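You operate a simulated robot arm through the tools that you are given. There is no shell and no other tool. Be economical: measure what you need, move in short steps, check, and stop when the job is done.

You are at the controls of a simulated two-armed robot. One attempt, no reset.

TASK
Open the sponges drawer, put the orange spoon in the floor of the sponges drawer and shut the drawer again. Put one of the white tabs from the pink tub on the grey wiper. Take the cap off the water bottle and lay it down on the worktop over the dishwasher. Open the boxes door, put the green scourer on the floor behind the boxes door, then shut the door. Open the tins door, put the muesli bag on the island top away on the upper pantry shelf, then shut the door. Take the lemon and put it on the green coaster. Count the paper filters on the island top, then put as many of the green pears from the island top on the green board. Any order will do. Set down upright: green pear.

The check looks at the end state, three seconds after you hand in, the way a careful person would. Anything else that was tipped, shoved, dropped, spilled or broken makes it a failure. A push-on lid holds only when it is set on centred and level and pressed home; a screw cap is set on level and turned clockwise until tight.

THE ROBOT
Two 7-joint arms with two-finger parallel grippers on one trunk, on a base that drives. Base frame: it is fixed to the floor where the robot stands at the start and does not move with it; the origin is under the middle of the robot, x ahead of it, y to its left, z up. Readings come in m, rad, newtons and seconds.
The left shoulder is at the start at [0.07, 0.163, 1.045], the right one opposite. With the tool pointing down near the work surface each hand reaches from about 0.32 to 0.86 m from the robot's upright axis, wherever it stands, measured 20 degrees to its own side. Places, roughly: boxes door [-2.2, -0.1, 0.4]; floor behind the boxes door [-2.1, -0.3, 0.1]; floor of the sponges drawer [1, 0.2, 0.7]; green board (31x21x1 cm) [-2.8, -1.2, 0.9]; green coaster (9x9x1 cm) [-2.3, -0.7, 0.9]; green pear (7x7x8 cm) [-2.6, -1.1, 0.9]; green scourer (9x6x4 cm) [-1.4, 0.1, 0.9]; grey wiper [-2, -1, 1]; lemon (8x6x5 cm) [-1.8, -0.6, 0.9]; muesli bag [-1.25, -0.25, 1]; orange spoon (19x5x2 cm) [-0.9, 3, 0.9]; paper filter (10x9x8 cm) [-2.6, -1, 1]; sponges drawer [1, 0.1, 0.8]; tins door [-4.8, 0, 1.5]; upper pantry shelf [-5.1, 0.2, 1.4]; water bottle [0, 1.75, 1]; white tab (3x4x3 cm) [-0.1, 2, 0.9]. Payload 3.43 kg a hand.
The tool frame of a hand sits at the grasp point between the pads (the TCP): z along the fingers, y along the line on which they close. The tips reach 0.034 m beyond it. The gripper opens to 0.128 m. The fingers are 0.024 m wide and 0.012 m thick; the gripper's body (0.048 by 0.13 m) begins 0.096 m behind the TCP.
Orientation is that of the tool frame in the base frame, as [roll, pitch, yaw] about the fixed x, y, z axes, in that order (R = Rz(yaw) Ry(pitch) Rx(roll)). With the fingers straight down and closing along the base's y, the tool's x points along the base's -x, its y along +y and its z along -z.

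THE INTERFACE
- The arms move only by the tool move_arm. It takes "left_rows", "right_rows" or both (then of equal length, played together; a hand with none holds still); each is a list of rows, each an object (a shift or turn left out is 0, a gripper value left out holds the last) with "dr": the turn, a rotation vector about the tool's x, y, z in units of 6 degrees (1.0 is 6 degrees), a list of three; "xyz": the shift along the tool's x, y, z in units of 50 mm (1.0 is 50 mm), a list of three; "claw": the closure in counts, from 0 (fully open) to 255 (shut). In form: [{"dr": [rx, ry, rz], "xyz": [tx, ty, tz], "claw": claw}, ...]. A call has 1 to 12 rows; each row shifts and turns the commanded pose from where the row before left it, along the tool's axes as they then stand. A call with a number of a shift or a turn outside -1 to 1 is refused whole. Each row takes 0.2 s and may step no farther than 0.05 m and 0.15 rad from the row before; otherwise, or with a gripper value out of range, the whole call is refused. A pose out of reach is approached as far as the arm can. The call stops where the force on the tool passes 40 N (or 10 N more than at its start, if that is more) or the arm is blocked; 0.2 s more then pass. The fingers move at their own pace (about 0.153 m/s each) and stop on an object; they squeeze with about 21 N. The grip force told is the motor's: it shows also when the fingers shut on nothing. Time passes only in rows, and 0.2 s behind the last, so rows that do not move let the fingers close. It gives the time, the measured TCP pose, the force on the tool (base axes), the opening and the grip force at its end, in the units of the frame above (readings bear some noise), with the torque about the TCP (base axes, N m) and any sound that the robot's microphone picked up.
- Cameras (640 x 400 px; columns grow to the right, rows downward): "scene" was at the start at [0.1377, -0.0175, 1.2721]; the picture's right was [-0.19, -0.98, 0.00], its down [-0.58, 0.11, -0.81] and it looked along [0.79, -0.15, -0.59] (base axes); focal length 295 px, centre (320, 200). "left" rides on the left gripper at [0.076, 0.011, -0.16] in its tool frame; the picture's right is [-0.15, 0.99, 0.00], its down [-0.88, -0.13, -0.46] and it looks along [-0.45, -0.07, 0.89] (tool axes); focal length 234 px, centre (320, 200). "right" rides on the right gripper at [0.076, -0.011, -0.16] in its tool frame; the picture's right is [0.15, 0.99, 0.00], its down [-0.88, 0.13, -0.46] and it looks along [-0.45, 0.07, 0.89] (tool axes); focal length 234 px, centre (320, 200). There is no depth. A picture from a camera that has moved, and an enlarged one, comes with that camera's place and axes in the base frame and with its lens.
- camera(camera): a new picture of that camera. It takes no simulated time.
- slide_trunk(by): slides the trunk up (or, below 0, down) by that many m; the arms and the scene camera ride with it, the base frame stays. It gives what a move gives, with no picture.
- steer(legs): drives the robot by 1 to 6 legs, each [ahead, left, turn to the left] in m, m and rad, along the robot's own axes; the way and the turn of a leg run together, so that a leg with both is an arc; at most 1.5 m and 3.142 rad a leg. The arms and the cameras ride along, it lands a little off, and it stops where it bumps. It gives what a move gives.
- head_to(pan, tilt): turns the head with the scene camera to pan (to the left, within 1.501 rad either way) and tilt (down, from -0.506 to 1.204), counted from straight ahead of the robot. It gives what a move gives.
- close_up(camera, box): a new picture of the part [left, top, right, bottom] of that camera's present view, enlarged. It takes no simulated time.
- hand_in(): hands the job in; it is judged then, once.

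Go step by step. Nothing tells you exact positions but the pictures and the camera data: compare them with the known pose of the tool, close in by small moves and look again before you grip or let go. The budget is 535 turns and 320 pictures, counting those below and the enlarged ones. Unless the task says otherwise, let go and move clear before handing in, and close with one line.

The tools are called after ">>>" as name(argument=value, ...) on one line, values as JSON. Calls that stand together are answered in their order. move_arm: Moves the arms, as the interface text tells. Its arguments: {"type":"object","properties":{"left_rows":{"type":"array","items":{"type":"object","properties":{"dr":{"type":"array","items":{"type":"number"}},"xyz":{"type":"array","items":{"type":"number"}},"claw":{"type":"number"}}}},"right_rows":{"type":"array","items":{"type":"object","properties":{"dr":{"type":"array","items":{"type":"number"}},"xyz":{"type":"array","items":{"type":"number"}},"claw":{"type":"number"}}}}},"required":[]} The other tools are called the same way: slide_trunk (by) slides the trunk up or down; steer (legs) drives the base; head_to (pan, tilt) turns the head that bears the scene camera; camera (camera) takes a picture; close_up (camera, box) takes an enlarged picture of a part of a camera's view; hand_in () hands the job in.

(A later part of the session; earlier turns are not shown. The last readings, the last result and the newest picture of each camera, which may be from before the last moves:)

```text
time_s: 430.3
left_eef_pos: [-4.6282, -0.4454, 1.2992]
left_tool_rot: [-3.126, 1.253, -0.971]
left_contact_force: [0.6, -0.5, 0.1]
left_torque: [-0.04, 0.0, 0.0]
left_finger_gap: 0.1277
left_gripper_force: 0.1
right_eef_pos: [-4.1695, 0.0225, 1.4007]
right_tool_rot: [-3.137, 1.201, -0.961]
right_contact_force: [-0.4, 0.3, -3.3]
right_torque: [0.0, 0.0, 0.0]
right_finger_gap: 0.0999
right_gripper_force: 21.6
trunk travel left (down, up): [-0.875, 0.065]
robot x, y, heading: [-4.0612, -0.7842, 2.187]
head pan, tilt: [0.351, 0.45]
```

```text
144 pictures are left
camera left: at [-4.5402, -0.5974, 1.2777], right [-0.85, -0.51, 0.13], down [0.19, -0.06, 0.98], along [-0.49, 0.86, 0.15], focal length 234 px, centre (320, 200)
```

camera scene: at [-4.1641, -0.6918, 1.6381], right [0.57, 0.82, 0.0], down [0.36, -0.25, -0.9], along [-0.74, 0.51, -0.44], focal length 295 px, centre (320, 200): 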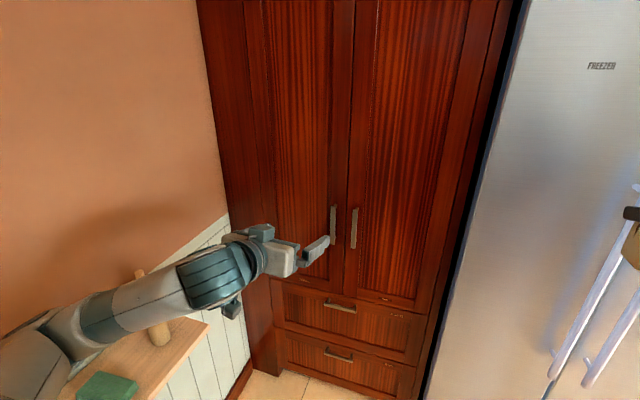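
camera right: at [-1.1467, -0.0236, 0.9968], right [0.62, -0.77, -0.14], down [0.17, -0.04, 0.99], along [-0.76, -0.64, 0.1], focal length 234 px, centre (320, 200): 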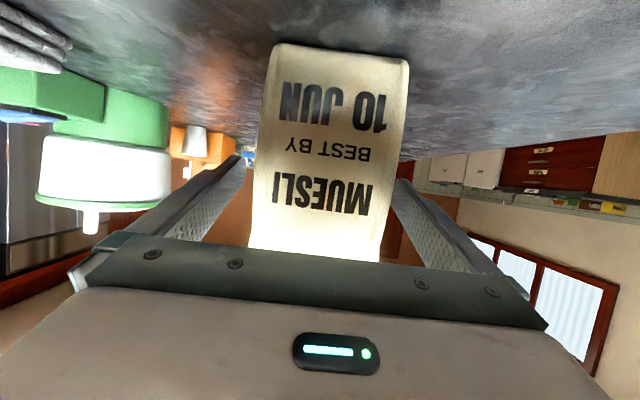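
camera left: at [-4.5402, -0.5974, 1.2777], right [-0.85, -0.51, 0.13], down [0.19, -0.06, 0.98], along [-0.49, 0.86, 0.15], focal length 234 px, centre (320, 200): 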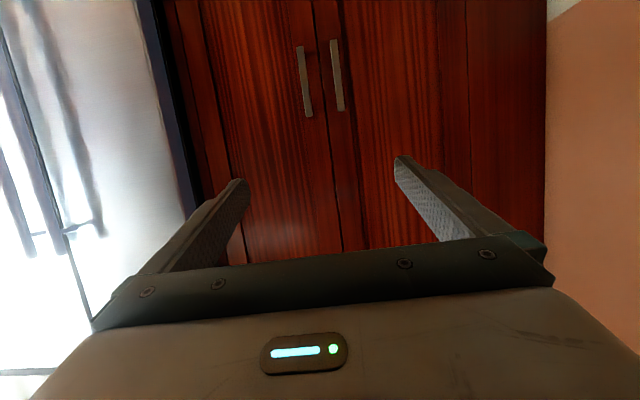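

The pose is limited with flat fingers; I reduce the pitch to ~45°, which still grips the vertical bar, and lower.

>>> move_arm(left_rows=[{"dr": [0, 1, 0]}, {"dr": [0, 1, 0]}, {"dr": [0, 1, 0]}, {"dr": [0, 1, 0]}, {"dr": [0, 1, 0]}])

>>> move_arm(left_rows=[{"xyz": [0.65, 0, 0.65]}, {"xyz": [0.65, 0, 0.65]}, {"xyz": [0.65, 0, 0.65]}, {"xyz": [0.65, 0, 0.65]}])

>>> camera(camera="scene")

>>> camera(camera="left")

```text
time_s: 431.5
left_eef_pos: [-4.626, -0.4453, 1.2989]
left_tool_rot: [-3.139, 0.731, -0.982]
left_contact_force: [-1.0, 0.0, -0.3]
left_torque: [0.01, 0.03, 0.02]
left_finger_gap: 0.1281
left_gripper_force: 0.1
right_eef_pos: [-4.17, 0.0229, 1.401]
right_tool_rot: [-3.14, 1.2, -0.962]
right_contact_force: [0.5, 0.0, -5.3]
right_torque: [0.01, 0.0, 0.02]
right_finger_gap: 0.1
right_gripper_force: 21.2
trunk travel left (down, up): [-0.875, 0.065]
robot x, y, heading: [-4.0615, -0.7852, 2.186]
head pan, tilt: [0.351, 0.45]
```

```text
time_s: 432.5
left_eef_pos: [-4.6233, -0.454, 1.1157]
left_tool_rot: [-3.137, 0.735, -0.978]
left_contact_force: [-0.3, -0.1, 0.3]
left_torque: [0.01, -0.04, 0.02]
left_finger_gap: 0.1283
left_gripper_force: 0.1
right_eef_pos: [-4.1711, 0.0222, 1.4018]
right_tool_rot: [-3.137, 1.199, -0.961]
right_contact_force: [0.0, -0.5, -4.5]
right_torque: [0.01, 0.01, 0.0]
right_finger_gap: 0.0997
right_gripper_force: 21.2
trunk travel left (down, up): [-0.875, 0.065]
robot x, y, heading: [-4.0579, -0.783, 2.188]
head pan, tilt: [0.351, 0.45]
```

```text
143 pictures are left
camera scene: at [-4.1647, -0.6918, 1.6382], right [0.57, 0.82, 0.0], down [0.36, -0.25, -0.9], along [-0.74, 0.51, -0.44], focal length 295 px, centre (320, 200)
```

scene: 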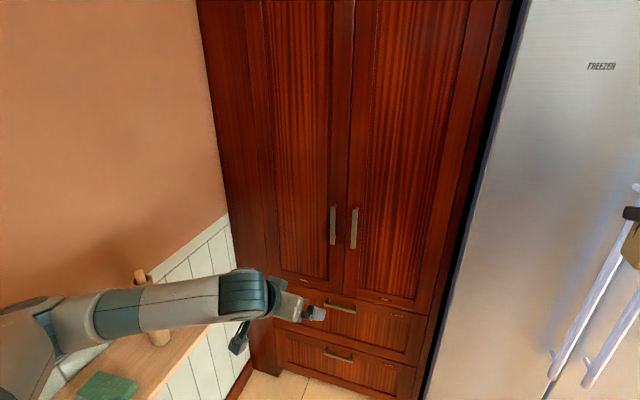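

```text
142 pictures are left
camera left: at [-4.543, -0.5963, 1.1839], right [-0.88, -0.46, 0.09], down [-0.09, 0.36, 0.93], along [-0.46, 0.81, -0.36], focal length 234 px, centre (320, 200)
```

left: 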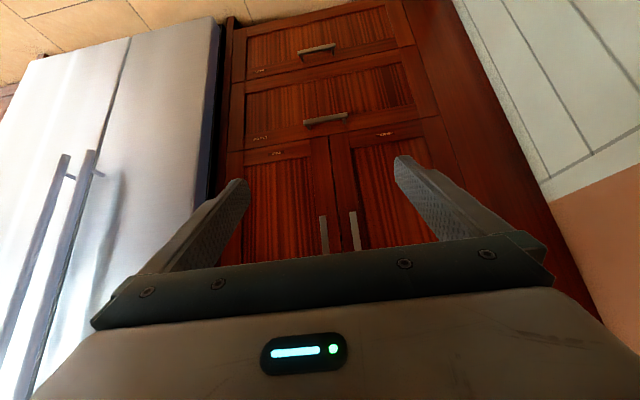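

Bar triangulated at (-4.835, -0.084, ~1.09). Approach it.

>>> move_arm(left_rows=[{"xyz": [-0.65, -0.07, 0.65]}, {"xyz": [-0.65, -0.07, 0.65]}, {"xyz": [-0.65, -0.07, 0.65]}, {"xyz": [-0.65, -0.07, 0.65]}, {"xyz": [-0.65, -0.07, 0.65]}, {"xyz": [-0.65, -0.07, 0.65]}])

>>> camera(camera="left")

>>> camera(camera="scene")

```text
time_s: 433.9
left_eef_pos: [-4.7593, -0.2055, 1.102]
left_tool_rot: [-3.14, 0.735, -0.98]
left_contact_force: [-0.3, -0.8, 0.0]
left_torque: [0.01, 0.02, -0.01]
left_finger_gap: 0.128
left_gripper_force: 0.1
right_eef_pos: [-4.1709, 0.0244, 1.4001]
right_tool_rot: [-3.141, 1.199, -0.962]
right_contact_force: [0.2, 0.2, -3.2]
right_torque: [-0.01, 0.05, 0.03]
right_finger_gap: 0.0998
right_gripper_force: 21.1
trunk travel left (down, up): [-0.875, 0.065]
robot x, y, heading: [-4.0569, -0.7863, 2.185]
head pan, tilt: [0.351, 0.45]
```

```text
141 pictures are left
camera left: at [-4.678, -0.3471, 1.171], right [-0.88, -0.46, 0.1], down [-0.09, 0.36, 0.93], along [-0.46, 0.81, -0.36], focal length 234 px, centre (320, 200)
```

left: 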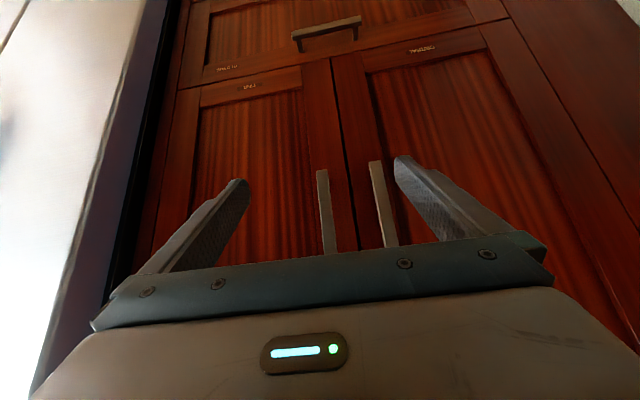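

```text
140 pictures are left
camera scene: at [-4.1634, -0.689, 1.638], right [0.57, 0.82, 0.0], down [0.36, -0.25, -0.9], along [-0.74, 0.51, -0.44], focal length 295 px, centre (320, 200)
```

scene: 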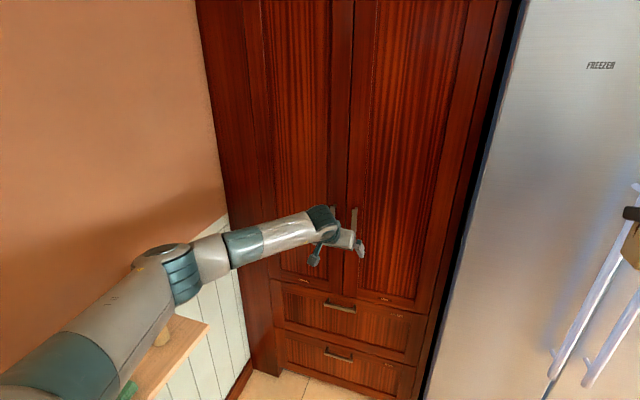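

Both door bars are inside the span, so I narrow the fingers to straddle only the tins bar, then advance.

>>> move_arm(left_rows=[{"claw": 155, "xyz": [0, -0.12, 0]}, {}, {"xyz": [-0.6, 0, 0.58]}])

>>> camera(camera="left")

```text
time_s: 434.7
left_eef_pos: [-4.7723, -0.1701, 1.0992]
left_tool_rot: [-3.139, 0.735, -0.98]
left_contact_force: [1.0, 0.6, -0.9]
left_torque: [-0.01, 0.01, -0.04]
left_finger_gap: 0.0503
left_gripper_force: 0.0
right_eef_pos: [-4.1698, 0.0245, 1.4005]
right_tool_rot: [3.141, 1.199, -0.964]
right_contact_force: [0.0, 0.3, -4.7]
right_torque: [0.01, 0.04, 0.02]
right_finger_gap: 0.0999
right_gripper_force: 21.2
trunk travel left (down, up): [-0.875, 0.065]
robot x, y, heading: [-4.0607, -0.7828, 2.187]
head pan, tilt: [0.351, 0.45]
```

```text
139 pictures are left
camera left: at [-4.6923, -0.3119, 1.1679], right [-0.88, -0.46, 0.1], down [-0.09, 0.36, 0.93], along [-0.46, 0.81, -0.36], focal length 234 px, centre (320, 200)
```

left: 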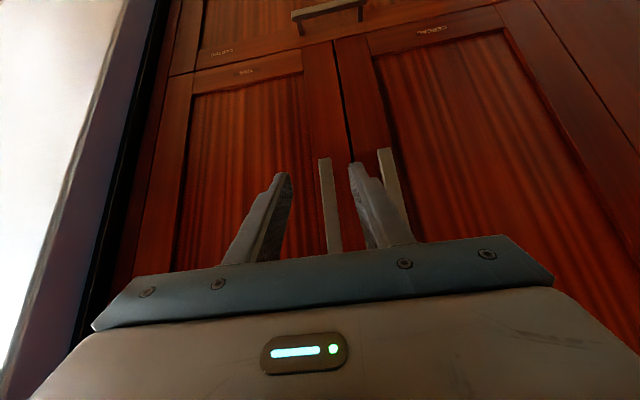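

>>> move_arm(left_rows=[{"xyz": [-0.5, 0.08, 0.47]}, {"xyz": [-0.5, 0, 0.47]}])

>>> camera(camera="left")

>>> close_up(camera="scene", box=[270, 180, 430, 300])

```text
time_s: 435.3
left_eef_pos: [-4.8154, -0.1144, 1.0969]
left_tool_rot: [-3.139, 0.734, -0.983]
left_contact_force: [-0.2, 0.7, 0.7]
left_torque: [-0.02, 0.0, -0.02]
left_finger_gap: 0.0501
left_gripper_force: 0.2
right_eef_pos: [-4.1685, 0.0267, 1.3996]
right_tool_rot: [3.135, 1.199, -0.968]
right_contact_force: [1.0, 1.0, -4.4]
right_torque: [-0.03, 0.04, 0.04]
right_finger_gap: 0.0998
right_gripper_force: 21.2
trunk travel left (down, up): [-0.875, 0.065]
robot x, y, heading: [-4.0606, -0.7845, 2.185]
head pan, tilt: [0.351, 0.45]
```

```text
138 pictures are left
camera left: at [-4.7338, -0.2563, 1.1658], right [-0.88, -0.46, 0.1], down [-0.08, 0.36, 0.93], along [-0.46, 0.81, -0.36], focal length 234 px, centre (320, 200)
```

left: 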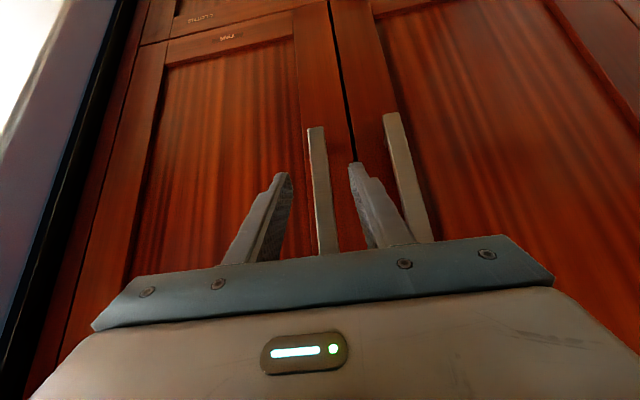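

```text
3.33 times, centred on (350, 240) of scene
camera zoom: at [-4.1612, -0.6863, 1.6379], right [0.57, 0.82, 0.0], down [0.36, -0.25, -0.9], along [-0.74, 0.51, -0.44], focal length 982 px, centre (220, 67)
```

zoom: 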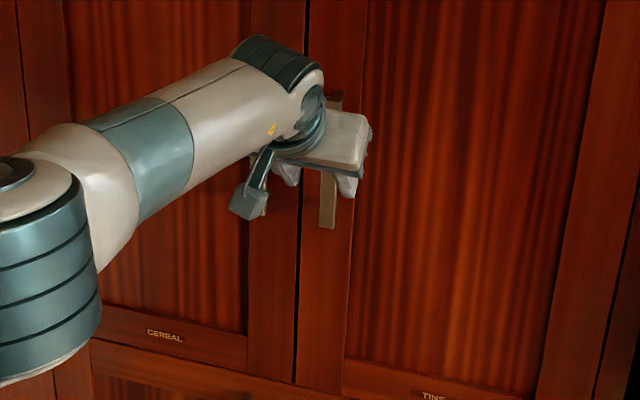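

>>> move_arm(left_rows=[{"xyz": [-0.42, 0, 0.42]}, {"claw": 255}, {}, {}])

>>> camera(camera="left")

```text
time_s: 436.3
left_eef_pos: [-4.8223, -0.1136, 1.1074]
left_tool_rot: [-3.137, 0.736, -0.981]
left_contact_force: [0.7, 0.2, 0.0]
left_torque: [0.01, 0.0, -0.02]
left_finger_gap: 0.0
left_gripper_force: 21.3
left hand out of reach, approached as far as the arm can: row 1
right_eef_pos: [-4.1708, 0.0221, 1.4019]
right_tool_rot: [-3.138, 1.201, -0.96]
right_contact_force: [0.4, 0.6, -3.6]
right_torque: [0.0, 0.0, 0.04]
right_finger_gap: 0.0999
right_gripper_force: 20.3
trunk travel left (down, up): [-0.875, 0.065]
robot x, y, heading: [-4.0625, -0.788, 2.187]
head pan, tilt: [0.351, 0.45]
```

```text
136 pictures are left
camera left: at [-4.74, -0.256, 1.1761], right [-0.88, -0.46, 0.09], down [-0.09, 0.36, 0.93], along [-0.46, 0.81, -0.36], focal length 234 px, centre (320, 200)
```

left: 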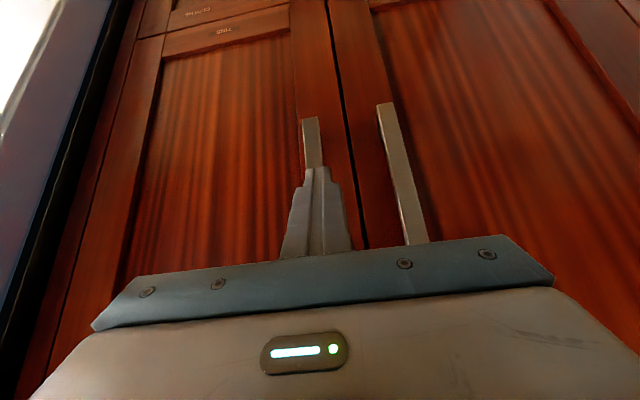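

Short of the bar; reopen and drive 6 cm forward.

>>> move_arm(left_rows=[{"claw": 150}, {}])

>>> steer(legs=[[0.05, 0, 0]])

>>> camera(camera="left")

```text
time_s: 436.9
left_eef_pos: [-4.821, -0.1142, 1.1067]
left_tool_rot: [-3.137, 0.737, -0.98]
left_contact_force: [0.1, -0.9, 0.0]
left_torque: [0.0, 0.0, -0.04]
left_finger_gap: 0.0528
left_gripper_force: 0.0
right_eef_pos: [-4.1701, 0.0222, 1.4025]
right_tool_rot: [-3.138, 1.203, -0.959]
right_contact_force: [-0.2, 0.1, -3.6]
right_torque: [0.0, 0.02, 0.01]
right_finger_gap: 0.1
right_gripper_force: 21.1
trunk travel left (down, up): [-0.875, 0.065]
robot x, y, heading: [-4.0645, -0.7838, 2.184]
head pan, tilt: [0.351, 0.45]
```

```text
time_s: 437.9
left_eef_pos: [-4.8499, -0.0777, 1.1071]
left_tool_rot: [-3.133, 0.717, -0.971]
left_contact_force: [-0.3, 0.2, 0.4]
left_torque: [-0.03, -0.02, 0.02]
left_finger_gap: 0.0528
left_gripper_force: 0.1
right_eef_pos: [-4.2026, 0.0626, 1.3978]
right_tool_rot: [-3.138, 1.193, -0.957]
right_contact_force: [0.0, 0.0, -4.7]
right_torque: [0.01, 0.01, 0.0]
right_finger_gap: 0.1001
right_gripper_force: 21.6
trunk travel left (down, up): [-0.875, 0.065]
robot x, y, heading: [-4.0909, -0.7476, 2.186]
head pan, tilt: [0.351, 0.45]
stopped in leg 1: the force on the tool passed its limit (the readings are from after the stop); the commanded pose is now the measured one
```

```text
135 pictures are left
camera left: at [-4.7688, -0.2178, 1.1785], right [-0.88, -0.46, 0.09], down [-0.1, 0.37, 0.92], along [-0.46, 0.8, -0.37], focal length 234 px, centre (320, 200)
```

left: 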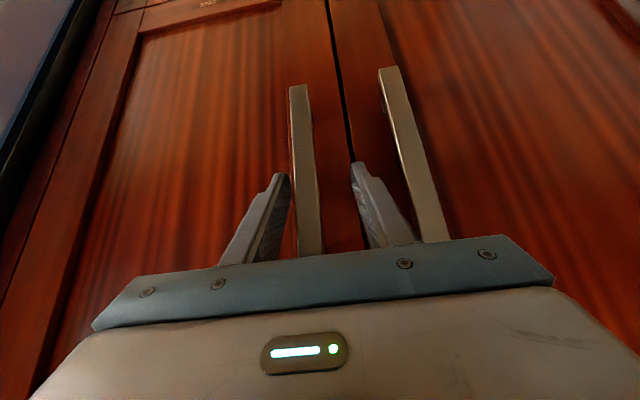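

Tips reached the door with the bar between the fingers. Close.

>>> move_arm(left_rows=[{"xyz": [0.1, 0, -0.1]}, {"claw": 255}, {}, {}])

>>> camera(camera="left")

```text
time_s: 438.9
left_eef_pos: [-4.8386, -0.0795, 1.109]
left_tool_rot: [-3.132, 0.72, -0.976]
left_contact_force: [20.2, 10.4, -4.7]
left_torque: [-0.12, 1.84, -0.01]
left_finger_gap: 0.0183
left_gripper_force: 45.2
right_eef_pos: [-4.1965, 0.0648, 1.3982]
right_tool_rot: [3.137, 1.197, -0.967]
right_contact_force: [0.1, -0.1, -2.9]
right_torque: [0.02, -0.03, 0.01]
right_finger_gap: 0.0999
right_gripper_force: 20.6
trunk travel left (down, up): [-0.875, 0.065]
robot x, y, heading: [-4.0899, -0.7465, 2.187]
head pan, tilt: [0.351, 0.45]
```

```text
134 pictures are left
camera left: at [-4.7576, -0.2193, 1.1799], right [-0.88, -0.46, 0.09], down [-0.1, 0.37, 0.92], along [-0.46, 0.81, -0.37], focal length 234 px, centre (320, 200)
```

left: 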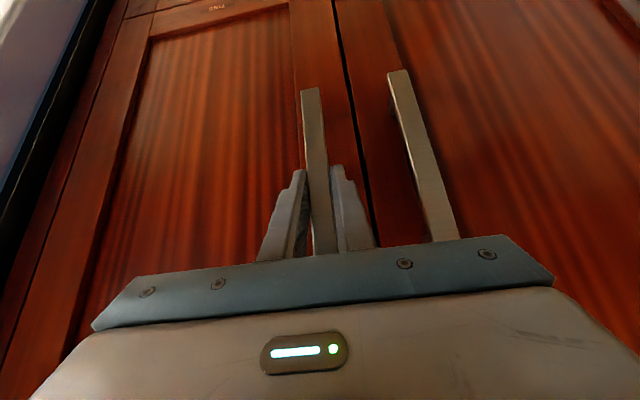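

Bar gripped. Pull the door open along its arc with matching rotation.

>>> move_arm(left_rows=[{"dr": [-0.55, 0, -0.627], "xyz": [0.38, -0.06, -0.333]}, {"dr": [-0.55, 0, -0.627], "xyz": [0.38, -0.06, -0.333]}, {"dr": [-0.55, 0, -0.627], "xyz": [0.38, -0.06, -0.333]}])

>>> camera(camera="scene")

```text
time_s: 439.7
left_eef_pos: [-4.7822, -0.1246, 1.1082]
left_tool_rot: [-3.137, 0.72, -0.721]
left_contact_force: [20.6, 32.4, -0.7]
left_torque: [-1.48, 0.81, 0.04]
left_finger_gap: 0.0183
left_gripper_force: 44.8
right_eef_pos: [-4.1965, 0.0688, 1.3966]
right_tool_rot: [3.132, 1.192, -0.972]
right_contact_force: [-0.3, 0.3, -3.6]
right_torque: [0.02, 0.04, 0.01]
right_finger_gap: 0.1001
right_gripper_force: 21.0
trunk travel left (down, up): [-0.875, 0.065]
robot x, y, heading: [-4.0901, -0.7471, 2.19]
head pan, tilt: [0.351, 0.45]
```

```text
133 pictures are left
camera scene: at [-4.1878, -0.6443, 1.638], right [0.57, 0.82, -0.01], down [0.36, -0.25, -0.9], along [-0.74, 0.51, -0.44], focal length 295 px, centre (320, 200)
```

scene: 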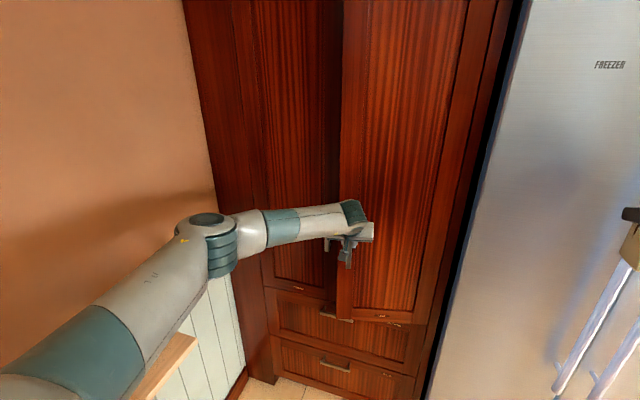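

Opening well with some side load; relieve it and continue.

>>> move_arm(left_rows=[{"xyz": [0, -0.25, 0]}, {"dr": [-0.55, 0, -0.627], "xyz": [0.36, -0.12, -0.31]}, {"dr": [-0.55, 0, -0.627], "xyz": [0.36, -0.12, -0.31]}, {"dr": [-0.55, 0, -0.627], "xyz": [0.36, -0.12, -0.31]}])

>>> camera(camera="scene")

```text
time_s: 440.7
left_eef_pos: [-4.7181, -0.1554, 1.108]
left_tool_rot: [-3.137, 0.721, -0.44]
left_contact_force: [4.5, 1.5, 10.6]
left_torque: [-0.78, -0.19, -0.63]
left_finger_gap: 0.0178
left_gripper_force: 45.5
right_eef_pos: [-4.2003, 0.0611, 1.4]
right_tool_rot: [-3.141, 1.197, -0.961]
right_contact_force: [-0.2, 0.0, -4.2]
right_torque: [-0.02, -0.04, 0.02]
right_finger_gap: 0.0998
right_gripper_force: 21.0
trunk travel left (down, up): [-0.875, 0.065]
robot x, y, heading: [-4.0883, -0.7464, 2.187]
head pan, tilt: [0.351, 0.45]
```

```text
132 pictures are left
camera scene: at [-4.19, -0.6526, 1.6385], right [0.57, 0.82, 0.0], down [0.36, -0.25, -0.9], along [-0.74, 0.51, -0.43], focal length 295 px, centre (320, 200)
```

scene: 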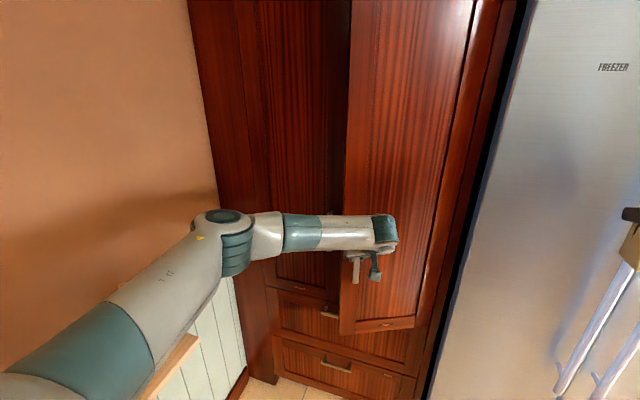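

Great — ~30° open with no load. Continue the arc.

>>> move_arm(left_rows=[{"dr": [-0.55, 0, -0.627], "xyz": [0.37, -0.1, -0.32]}, {"dr": [-0.55, 0, -0.627], "xyz": [0.37, -0.1, -0.32]}, {"dr": [-0.55, 0, -0.627], "xyz": [0.37, -0.1, -0.32]}, {"dr": [-0.55, 0, -0.627], "xyz": [0.37, -0.1, -0.32]}])

>>> move_arm(left_rows=[{"dr": [-0.55, 0, -0.627], "xyz": [0.37, -0.1, -0.32]}, {"dr": [-0.55, 0, -0.627], "xyz": [0.37, -0.1, -0.32]}, {"dr": [-0.55, 0, -0.627], "xyz": [0.37, -0.1, -0.32]}])

>>> camera(camera="scene")

```text
time_s: 441.7
left_eef_pos: [-4.6153, -0.172, 1.1082]
left_tool_rot: [-3.139, 0.717, -0.096]
left_contact_force: [1.9, -20.8, 7.0]
left_torque: [-0.46, -0.03, -0.46]
left_finger_gap: 0.018
left_gripper_force: 44.9
right_eef_pos: [-4.1989, 0.0594, 1.4034]
right_tool_rot: [-3.137, 1.201, -0.957]
right_contact_force: [1.0, 0.0, -3.8]
right_torque: [0.0, 0.01, 0.04]
right_finger_gap: 0.1001
right_gripper_force: 20.9
trunk travel left (down, up): [-0.875, 0.065]
robot x, y, heading: [-4.089, -0.7477, 2.193]
head pan, tilt: [0.351, 0.45]
```

```text
time_s: 442.4
left_eef_pos: [-4.5605, -0.1662, 1.1089]
left_tool_rot: [3.135, 0.714, 0.091]
left_contact_force: [7.1, -23.8, 7.7]
left_torque: [1.8, -1.0, -0.47]
left_finger_gap: 0.0184
left_gripper_force: 44.7
right_eef_pos: [-4.1992, 0.0579, 1.402]
right_tool_rot: [-3.138, 1.198, -0.958]
right_contact_force: [-0.2, 1.4, -3.9]
right_torque: [0.01, 0.01, 0.06]
right_finger_gap: 0.0995
right_gripper_force: 21.2
trunk travel left (down, up): [-0.875, 0.065]
robot x, y, heading: [-4.0864, -0.7455, 2.187]
head pan, tilt: [0.351, 0.45]
stopped in row 3 (left hand): the force on the tool passed its limit (the readings are from after the stop); the commanded pose is now the measured one
```

```text
131 pictures are left
camera scene: at [-4.1877, -0.6567, 1.6388], right [0.57, 0.82, 0.0], down [0.36, -0.24, -0.9], along [-0.74, 0.51, -0.43], focal length 295 px, centre (320, 200)
```

scene: 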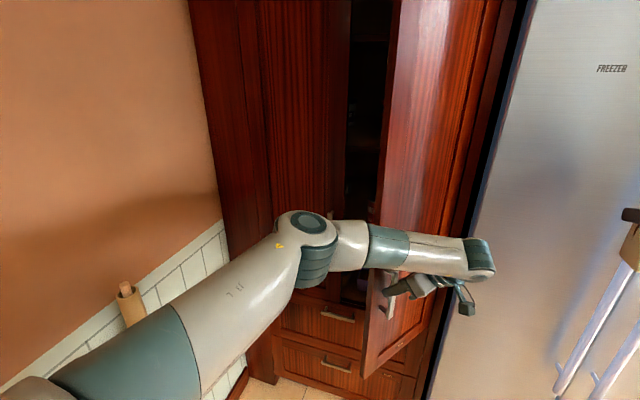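

About 60° open. Release the bar and withdraw; then push the door further from inside.

>>> move_arm(left_rows=[{"claw": 130}, {}, {"xyz": [0.3, 0, -0.5]}, {"xyz": [0.5, 0, -0.6]}, {"xyz": [0.5, 0, -0.6]}])

>>> camera(camera="scene")

```text
time_s: 443.6
left_eef_pos: [-4.4553, -0.1528, 1.128]
left_tool_rot: [3.134, 0.711, 0.085]
left_contact_force: [-0.4, 0.0, 0.2]
left_torque: [-0.01, 0.01, 0.0]
left_finger_gap: 0.0629
left_gripper_force: 0.1
right_eef_pos: [-4.2007, 0.0615, 1.4]
right_tool_rot: [-3.141, 1.199, -0.96]
right_contact_force: [-0.2, 0.2, -3.6]
right_torque: [0.02, 0.0, 0.05]
right_finger_gap: 0.0999
right_gripper_force: 21.0
trunk travel left (down, up): [-0.875, 0.065]
robot x, y, heading: [-4.0894, -0.746, 2.194]
head pan, tilt: [0.351, 0.45]
```

```text
130 pictures are left
camera scene: at [-4.1897, -0.6524, 1.6383], right [0.57, 0.82, 0.0], down [0.36, -0.25, -0.9], along [-0.74, 0.51, -0.43], focal length 295 px, centre (320, 200)
```

scene: 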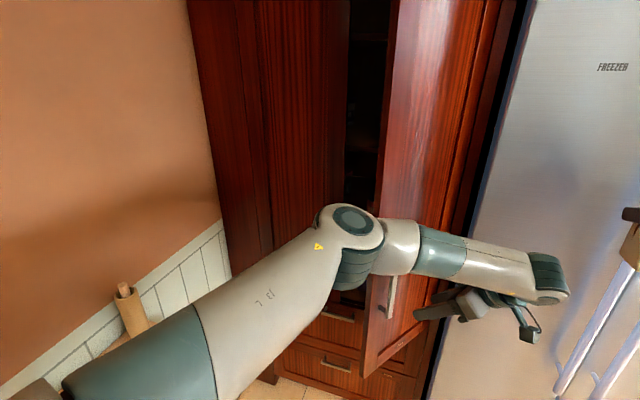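

>>> move_arm(left_rows=[{"xyz": [0.32, 0.717, -0.277]}, {"xyz": [0.32, 0.717, -0.277]}, {"xyz": [0.32, 0.717, -0.277]}, {"xyz": [0.32, 0.717, -0.277]}, {"xyz": [0.32, 0.717, -0.277]}, {"xyz": [0.32, 0.717, -0.277]}])

>>> camera(camera="scene")

```text
time_s: 445.0
left_eef_pos: [-4.3115, -0.3552, 1.1289]
left_tool_rot: [3.135, 0.712, 0.085]
left_contact_force: [0.1, 0.3, -0.3]
left_torque: [0.02, 0.03, 0.03]
left_finger_gap: 0.0626
left_gripper_force: 0.2
right_eef_pos: [-4.2014, 0.0609, 1.4003]
right_tool_rot: [-3.139, 1.197, -0.959]
right_contact_force: [0.5, -0.3, -4.3]
right_torque: [0.01, 0.0, -0.02]
right_finger_gap: 0.0999
right_gripper_force: 21.2
trunk travel left (down, up): [-0.875, 0.065]
robot x, y, heading: [-4.0896, -0.7459, 2.192]
head pan, tilt: [0.351, 0.45]
```

```text
129 pictures are left
camera scene: at [-4.1913, -0.6528, 1.6382], right [0.57, 0.82, 0.0], down [0.36, -0.25, -0.9], along [-0.74, 0.51, -0.43], focal length 295 px, centre (320, 200)
```

scene: 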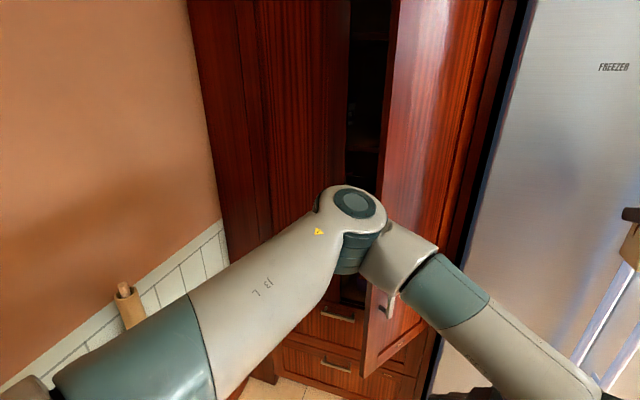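

>>> move_arm(left_rows=[{"dr": [0.6, 0, 0.7], "claw": 255}, {"dr": [0.6, 0, 0.7]}, {"dr": [0.6, 0, 0.7]}, {"dr": [0.6, 0, 0.7]}, {"dr": [0.6, 0, 0.7]}, {"dr": [0.6, 0, 0.7]}, {"dr": [0.6, 0, 0.7]}, {"dr": [0.6, 0, 0.7]}, {"dr": [0.6, 0, 0.7]}, {"dr": [0.6, 0, 0.7]}])

>>> camera(camera="scene")

```text
time_s: 447.2
left_eef_pos: [-4.3119, -0.3576, 1.1293]
left_tool_rot: [3.138, 0.706, -0.881]
left_contact_force: [0.0, -0.3, -0.7]
left_torque: [0.01, -0.01, 0.01]
left_finger_gap: 0.0
left_gripper_force: 20.6
right_eef_pos: [-4.2027, 0.062, 1.3997]
right_tool_rot: [-3.137, 1.197, -0.955]
right_contact_force: [0.5, 1.0, -3.5]
right_torque: [0.02, -0.02, -0.03]
right_finger_gap: 0.0997
right_gripper_force: 21.2
trunk travel left (down, up): [-0.875, 0.065]
robot x, y, heading: [-4.0892, -0.7436, 2.19]
head pan, tilt: [0.351, 0.45]
```

```text
128 pictures are left
camera scene: at [-4.1931, -0.6527, 1.6381], right [0.57, 0.82, 0.0], down [0.36, -0.25, -0.9], along [-0.74, 0.51, -0.44], focal length 295 px, centre (320, 200)
```

scene: 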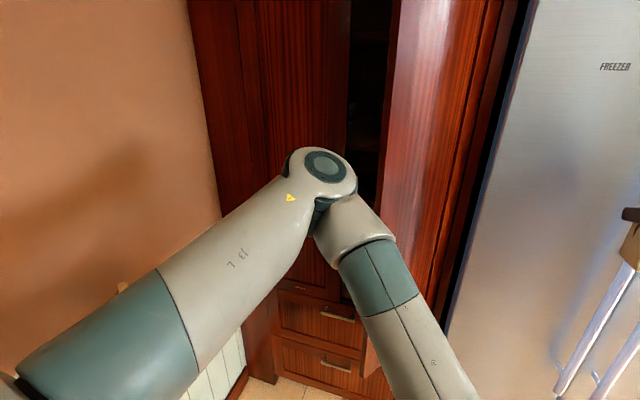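

>>> move_arm(left_rows=[{"xyz": [0.1, 0.9, -0.1]}, {"xyz": [0.1, 0.9, -0.1]}, {"xyz": [0, 0.9, 0]}, {"xyz": [0, 0.9, 0]}, {"xyz": [0, 0.9, 0]}, {"xyz": [0, 0.6, 0]}])

>>> camera(camera="scene")

>>> camera(camera="left")

```text
time_s: 448.6
left_eef_pos: [-4.5034, -0.4324, 1.0982]
left_tool_rot: [3.136, 0.707, -0.88]
left_contact_force: [-0.1, -0.7, 0.0]
left_torque: [-0.04, -0.02, 0.01]
left_finger_gap: 0.0
left_gripper_force: 21.3
left hand out of reach, approached as far as the arm can: row 2, 3, 4, 5, 6
right_eef_pos: [-4.2025, 0.0602, 1.4008]
right_tool_rot: [-3.135, 1.197, -0.955]
right_contact_force: [-0.6, 0.0, -4.4]
right_torque: [0.04, -0.02, -0.04]
right_finger_gap: 0.1
right_gripper_force: 20.9
trunk travel left (down, up): [-0.875, 0.065]
robot x, y, heading: [-4.0915, -0.7469, 2.187]
head pan, tilt: [0.351, 0.45]
```

```text
127 pictures are left
camera scene: at [-4.1934, -0.6533, 1.6381], right [0.57, 0.82, 0.0], down [0.36, -0.25, -0.9], along [-0.74, 0.51, -0.44], focal length 295 px, centre (320, 200)
```

scene: 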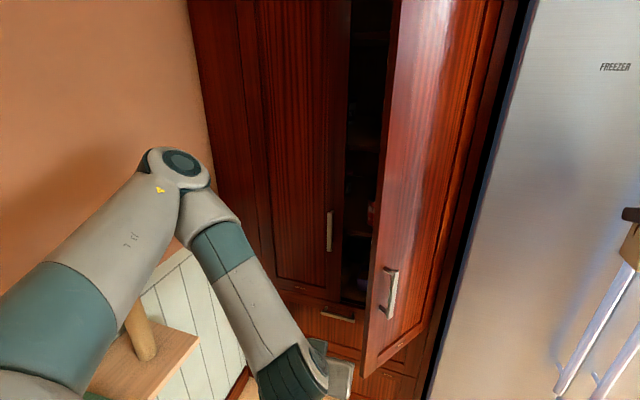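

```text
126 pictures are left
camera left: at [-4.4077, -0.5619, 1.1714], right [-0.83, -0.55, 0.1], down [-0.14, 0.37, 0.92], along [-0.54, 0.75, -0.39], focal length 234 px, centre (320, 200)
```

left: 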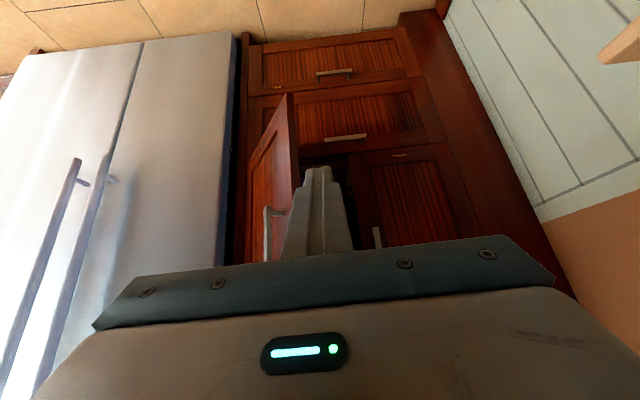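

The fist is lined up with the gap. Advance inside the opening.

>>> move_arm(left_rows=[{"xyz": [-0.69, 0, 0.594]}, {"xyz": [-0.69, 0, 0.594]}, {"xyz": [-0.69, 0, 0.594]}, {"xyz": [-0.69, 0, 0.594]}, {"xyz": [-0.69, 0, 0.594]}, {"xyz": [-0.69, 0, 0.594]}, {"xyz": [-0.69, 0, 0.594]}])

>>> camera(camera="scene")

```text
time_s: 450.1
left_eef_pos: [-4.6824, -0.2191, 1.0995]
left_tool_rot: [3.131, 0.703, -0.886]
left_contact_force: [0.3, -0.2, 0.6]
left_torque: [0.05, 0.02, -0.05]
left_finger_gap: 0.0
left_gripper_force: 21.3
right_eef_pos: [-4.2025, 0.0556, 1.4012]
right_tool_rot: [-3.131, 1.198, -0.951]
right_contact_force: [-0.4, -0.1, -3.8]
right_torque: [0.01, -0.06, 0.03]
right_finger_gap: 0.0999
right_gripper_force: 20.8
trunk travel left (down, up): [-0.875, 0.065]
robot x, y, heading: [-4.0901, -0.7476, 2.193]
head pan, tilt: [0.351, 0.45]
stopped in row 7 (left hand): the force on the tool passed its limit (the readings are from after the stop); the commanded pose is now the measured one
```

```text
125 pictures are left
camera scene: at [-4.1919, -0.6595, 1.6386], right [0.56, 0.83, 0.0], down [0.36, -0.24, -0.9], along [-0.74, 0.51, -0.43], focal length 295 px, centre (320, 200)
```

scene: 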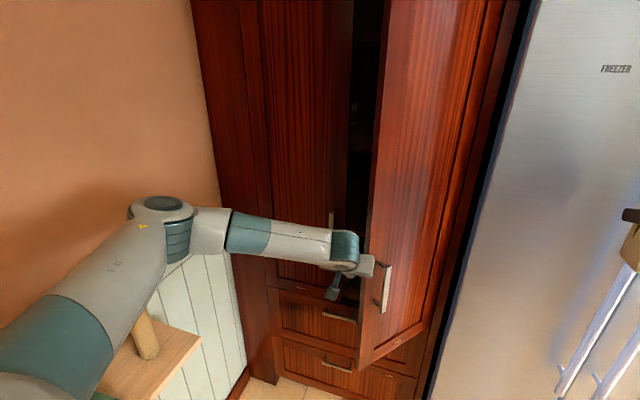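

The gripper body met the door edge. Back up, shift left, and hook only the fingertips behind the door edge.

>>> move_arm(left_rows=[{"xyz": [0.69, 0, -0.594]}, {"xyz": [0.69, 0.3, -0.594]}, {"xyz": [0.3, 0.6, -0.2]}, {"xyz": [0, 0.4, 0]}])

>>> camera(camera="left")

>>> camera(camera="scene")

```text
time_s: 451.1
left_eef_pos: [-4.6649, -0.3416, 1.0987]
left_tool_rot: [3.13, 0.701, -0.887]
left_contact_force: [-0.1, 0.1, 0.6]
left_torque: [0.0, 0.0, -0.01]
left_finger_gap: 0.0001
left_gripper_force: 20.7
right_eef_pos: [-4.2032, 0.0619, 1.3984]
right_tool_rot: [-3.136, 1.196, -0.955]
right_contact_force: [0.0, -0.2, -4.3]
right_torque: [-0.03, 0.02, 0.0]
right_finger_gap: 0.1002
right_gripper_force: 20.5
trunk travel left (down, up): [-0.875, 0.065]
robot x, y, heading: [-4.0874, -0.7455, 2.192]
head pan, tilt: [0.351, 0.45]
```

```text
124 pictures are left
camera left: at [-4.5702, -0.4711, 1.1728], right [-0.83, -0.54, 0.1], down [-0.14, 0.38, 0.91], along [-0.54, 0.75, -0.39], focal length 234 px, centre (320, 200)
```

left: 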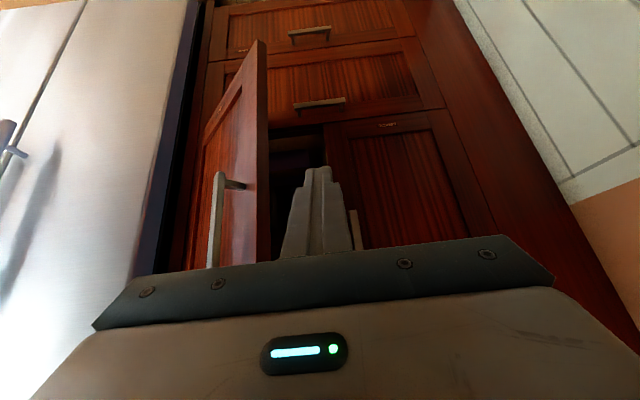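

```text
123 pictures are left
camera scene: at [-4.1933, -0.6529, 1.6381], right [0.57, 0.82, 0.0], down [0.36, -0.25, -0.9], along [-0.74, 0.51, -0.44], focal length 295 px, centre (320, 200)
```

scene: 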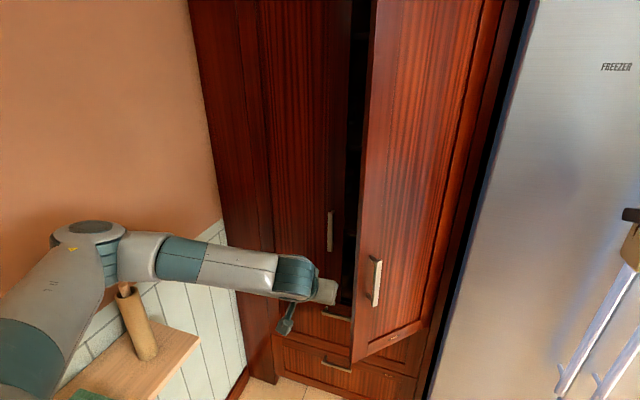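

>>> move_arm(left_rows=[{"xyz": [-0.69, -0.05, 0.594]}, {"xyz": [-0.69, -0.05, 0.594]}, {"xyz": [-0.69, -0.05, 0.594]}])

>>> camera(camera="left")

```text
time_s: 451.9
left_eef_pos: [-4.7494, -0.2295, 1.0978]
left_tool_rot: [3.128, 0.699, -0.887]
left_contact_force: [-0.3, 0.2, 0.3]
left_torque: [0.0, 0.0, -0.02]
left_finger_gap: 0.0
left_gripper_force: 21.0
right_eef_pos: [-4.2036, 0.0625, 1.3985]
right_tool_rot: [-3.138, 1.194, -0.956]
right_contact_force: [0.4, 0.4, -3.7]
right_torque: [0.02, 0.02, -0.02]
right_finger_gap: 0.1001
right_gripper_force: 21.2
trunk travel left (down, up): [-0.875, 0.065]
robot x, y, heading: [-4.0925, -0.7465, 2.191]
head pan, tilt: [0.351, 0.45]
```

```text
122 pictures are left
camera left: at [-4.653, -0.3599, 1.1716], right [-0.83, -0.54, 0.1], down [-0.14, 0.38, 0.91], along [-0.54, 0.75, -0.39], focal length 234 px, centre (320, 200)
```

left: 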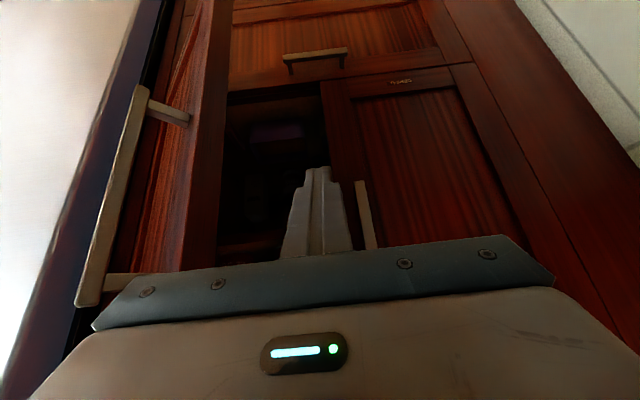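

Now sweep right to swing the door open.

>>> move_arm(left_rows=[{"xyz": [0, -0.7, 0]}, {"xyz": [0, -0.7, 0]}, {"xyz": [0.1, -0.7, -0.1]}, {"xyz": [0.1, -0.7, -0.1]}, {"xyz": [0.1, -0.7, -0.1]}])

>>> camera(camera="scene")

```text
time_s: 452.6
left_eef_pos: [-4.6955, -0.1941, 1.0929]
left_tool_rot: [3.122, 0.692, -0.87]
left_contact_force: [-0.1, -1.0, 0.2]
left_torque: [0.06, 0.01, 0.02]
left_finger_gap: 0.0
left_gripper_force: 20.4
right_eef_pos: [-4.2068, 0.0567, 1.4006]
right_tool_rot: [-3.133, 1.194, -0.948]
right_contact_force: [-0.3, 0.4, -3.1]
right_torque: [-0.01, 0.0, -0.01]
right_finger_gap: 0.1002
right_gripper_force: 20.8
trunk travel left (down, up): [-0.875, 0.065]
robot x, y, heading: [-4.085, -0.7459, 2.195]
head pan, tilt: [0.351, 0.45]
stopped in row 3 (left hand): the force on the tool passed its limit (the readings are from after the stop); the commanded pose is now the measured one
```

```text
121 pictures are left
camera scene: at [-4.1929, -0.6581, 1.6384], right [0.56, 0.83, 0.0], down [0.36, -0.24, -0.9], along [-0.75, 0.51, -0.43], focal length 295 px, centre (320, 200)
```

scene: 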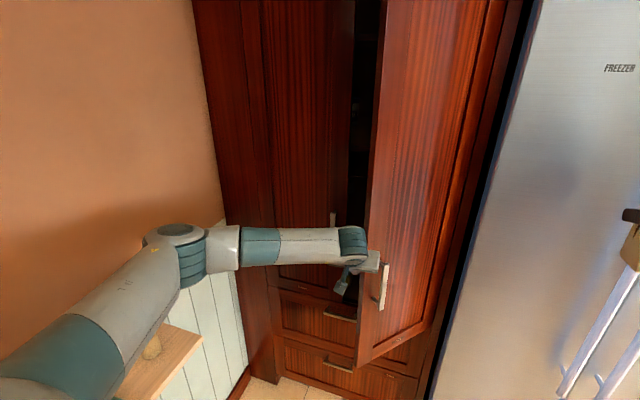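

Contact impact stopped it; push more slowly.

>>> move_arm(left_rows=[{"xyz": [0, -0.15, 0]}, {"xyz": [0, -0.15, 0]}, {"xyz": [0, -0.15, 0]}, {"xyz": [0, -0.15, 0]}, {"xyz": [0, -0.15, 0]}, {"xyz": [0, -0.15, 0]}])

>>> camera(camera="left")

```text
time_s: 453.1
left_eef_pos: [-4.6948, -0.1953, 1.0933]
left_tool_rot: [3.115, 0.691, -0.857]
left_contact_force: [-5.1, -33.1, 11.4]
left_torque: [3.29, -0.97, -1.16]
left_finger_gap: 0.0
left_gripper_force: 21.1
right_eef_pos: [-4.2111, 0.0552, 1.3999]
right_tool_rot: [-3.132, 1.194, -0.943]
right_contact_force: [-0.2, 0.5, -4.6]
right_torque: [-0.02, 0.03, 0.05]
right_finger_gap: 0.0998
right_gripper_force: 21.3
trunk travel left (down, up): [-0.875, 0.065]
robot x, y, heading: [-4.0891, -0.7447, 2.2]
head pan, tilt: [0.351, 0.45]
stopped in row 2 (left hand): the force on the tool passed its limit (the readings are from after the stop); the commanded pose is now the measured one
```

```text
120 pictures are left
camera left: at [-4.5947, -0.3209, 1.1695], right [-0.81, -0.58, 0.11], down [-0.15, 0.39, 0.91], along [-0.57, 0.72, -0.4], focal length 234 px, centre (320, 200)
```

left: 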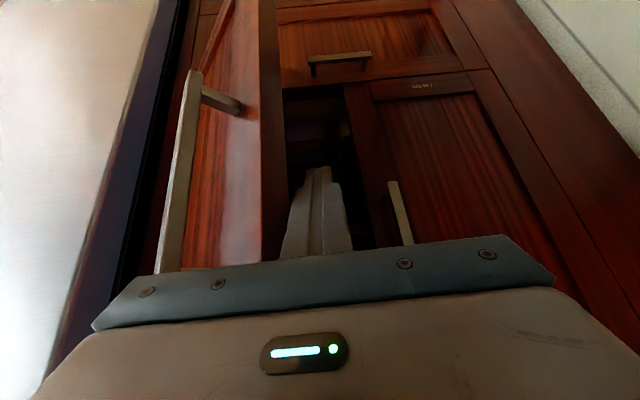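

The bracket presses the door's end face. I'll back out, yaw the hand right so the fingers lie along the door's inner side, and push from there.

>>> move_arm(left_rows=[{"xyz": [0.69, 0.2, -0.594]}, {"xyz": [0.69, 0.3, -0.594]}, {"xyz": [0.3, 0.5, -0.25]}, {"dr": [0.53, 0, 0.64]}, {"dr": [0.53, 0, 0.64]}, {"dr": [0.53, 0, 0.64]}, {"dr": [0.53, 0, 0.64]}, {"dr": [0.53, 0, 0.64]}, {"dr": [0.53, 0, 0.64]}, {"dr": [0.53, 0, 0.64]}, {"dr": [0.53, 0, 0.64]}])

>>> camera(camera="left")

>>> camera(camera="scene")

```text
time_s: 455.5
left_eef_pos: [-4.6547, -0.3021, 1.0936]
left_tool_rot: [3.126, 0.677, -1.559]
left_contact_force: [0.3, 0.4, -0.8]
left_torque: [-0.02, 0.0, 0.01]
left_finger_gap: 0.0
left_gripper_force: 21.3
right_eef_pos: [-4.2097, 0.0613, 1.3979]
right_tool_rot: [-3.137, 1.195, -0.948]
right_contact_force: [0.1, -0.3, -4.1]
right_torque: [0.01, 0.03, -0.02]
right_finger_gap: 0.1
right_gripper_force: 21.5
trunk travel left (down, up): [-0.875, 0.065]
robot x, y, heading: [-4.0907, -0.7483, 2.194]
head pan, tilt: [0.351, 0.45]
```

```text
119 pictures are left
camera left: at [-4.6617, -0.4619, 1.1716], right [-0.99, 0.09, 0.1], down [0.13, 0.4, 0.9], along [0.04, 0.91, -0.41], focal length 234 px, centre (320, 200)
```

left: 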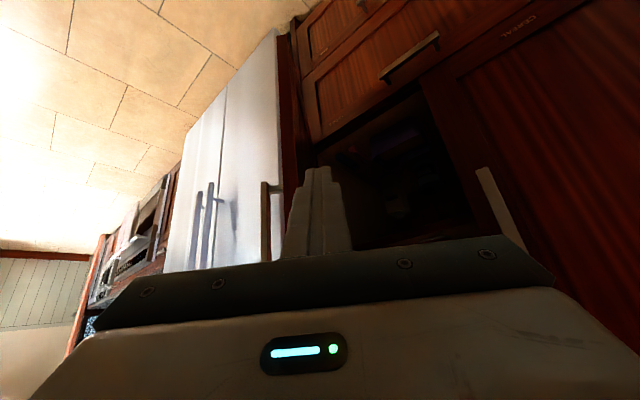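

```text
118 pictures are left
camera scene: at [-4.1941, -0.6547, 1.6381], right [0.56, 0.83, 0.0], down [0.36, -0.24, -0.9], along [-0.75, 0.5, -0.44], focal length 295 px, centre (320, 200)
```

scene: 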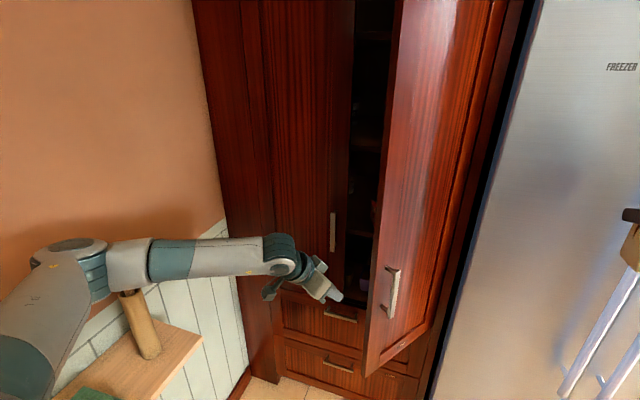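

Door is about 57° open and the fingers are parallel to it on the inside. Advance and then sweep to the right.

>>> move_arm(left_rows=[{"xyz": [-0.676, 0, 0.543]}, {"xyz": [-0.676, 0, 0.543]}, {"xyz": [-0.6, 0, 0.5]}, {"xyz": [0, -0.3, 0]}, {"xyz": [0, -0.3, 0]}, {"xyz": [0, -0.3, 0]}, {"xyz": [0, -0.3, 0]}, {"xyz": [0, -0.3, 0]}])

>>> camera(camera="scene")

```text
time_s: 457.3
left_eef_pos: [-4.5832, -0.176, 1.0896]
left_tool_rot: [3.126, 0.677, -1.558]
left_contact_force: [0.9, 0.6, -0.1]
left_torque: [0.01, -0.01, -0.03]
left_finger_gap: 0.0004
left_gripper_force: 21.4
right_eef_pos: [-4.209, 0.0612, 1.3996]
right_tool_rot: [-3.136, 1.194, -0.949]
right_contact_force: [0.0, 0.2, -3.8]
right_torque: [0.01, 0.0, 0.01]
right_finger_gap: 0.0995
right_gripper_force: 21.5
trunk travel left (down, up): [-0.875, 0.065]
robot x, y, heading: [-4.0878, -0.7497, 2.197]
head pan, tilt: [0.351, 0.45]
```

```text
117 pictures are left
camera scene: at [-4.1936, -0.6542, 1.6381], right [0.56, 0.83, 0.0], down [0.36, -0.24, -0.9], along [-0.75, 0.5, -0.44], focal length 295 px, centre (320, 200)
```

scene: 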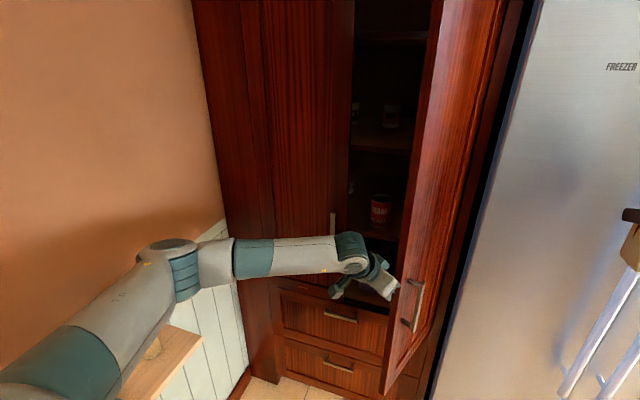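

Works: the door swings open. Continue sweeping.

>>> move_arm(left_rows=[{"xyz": [0.0, -0.4, 0]}, {"xyz": [0.0, -0.4, 0]}, {"xyz": [0.0, -0.4, 0]}, {"xyz": [0.0, -0.4, 0]}, {"xyz": [0.1, -0.4, -0.1]}, {"xyz": [0.1, -0.4, -0.1]}, {"xyz": [0.1, -0.4, -0.1]}, {"xyz": [0.1, -0.4, -0.1]}])

>>> camera(camera="scene")

```text
time_s: 459.1
left_eef_pos: [-4.4199, -0.1981, 1.0911]
left_tool_rot: [3.124, 0.677, -1.559]
left_contact_force: [0.2, 0.4, -0.9]
left_torque: [-0.01, 0.0, 0.0]
left_finger_gap: 0.0
left_gripper_force: 20.8
right_eef_pos: [-4.2088, 0.0621, 1.3986]
right_tool_rot: [-3.138, 1.193, -0.95]
right_contact_force: [0.2, 0.0, -4.4]
right_torque: [0.05, 0.02, 0.03]
right_finger_gap: 0.1
right_gripper_force: 21.2
trunk travel left (down, up): [-0.875, 0.065]
robot x, y, heading: [-4.0879, -0.7495, 2.197]
head pan, tilt: [0.351, 0.45]
```

```text
116 pictures are left
camera scene: at [-4.1929, -0.6544, 1.6382], right [0.56, 0.83, 0.0], down [0.36, -0.24, -0.9], along [-0.75, 0.5, -0.44], focal length 295 px, centre (320, 200)
```

scene: 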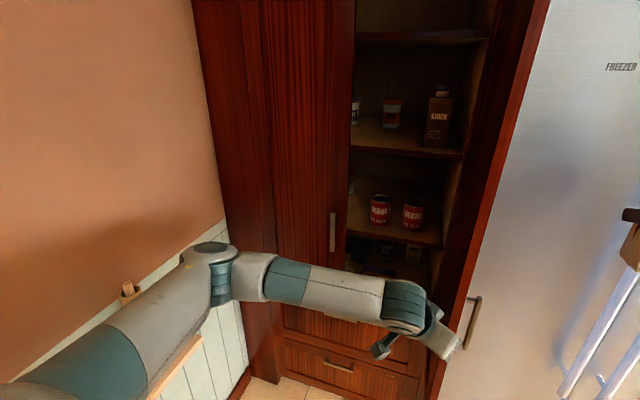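

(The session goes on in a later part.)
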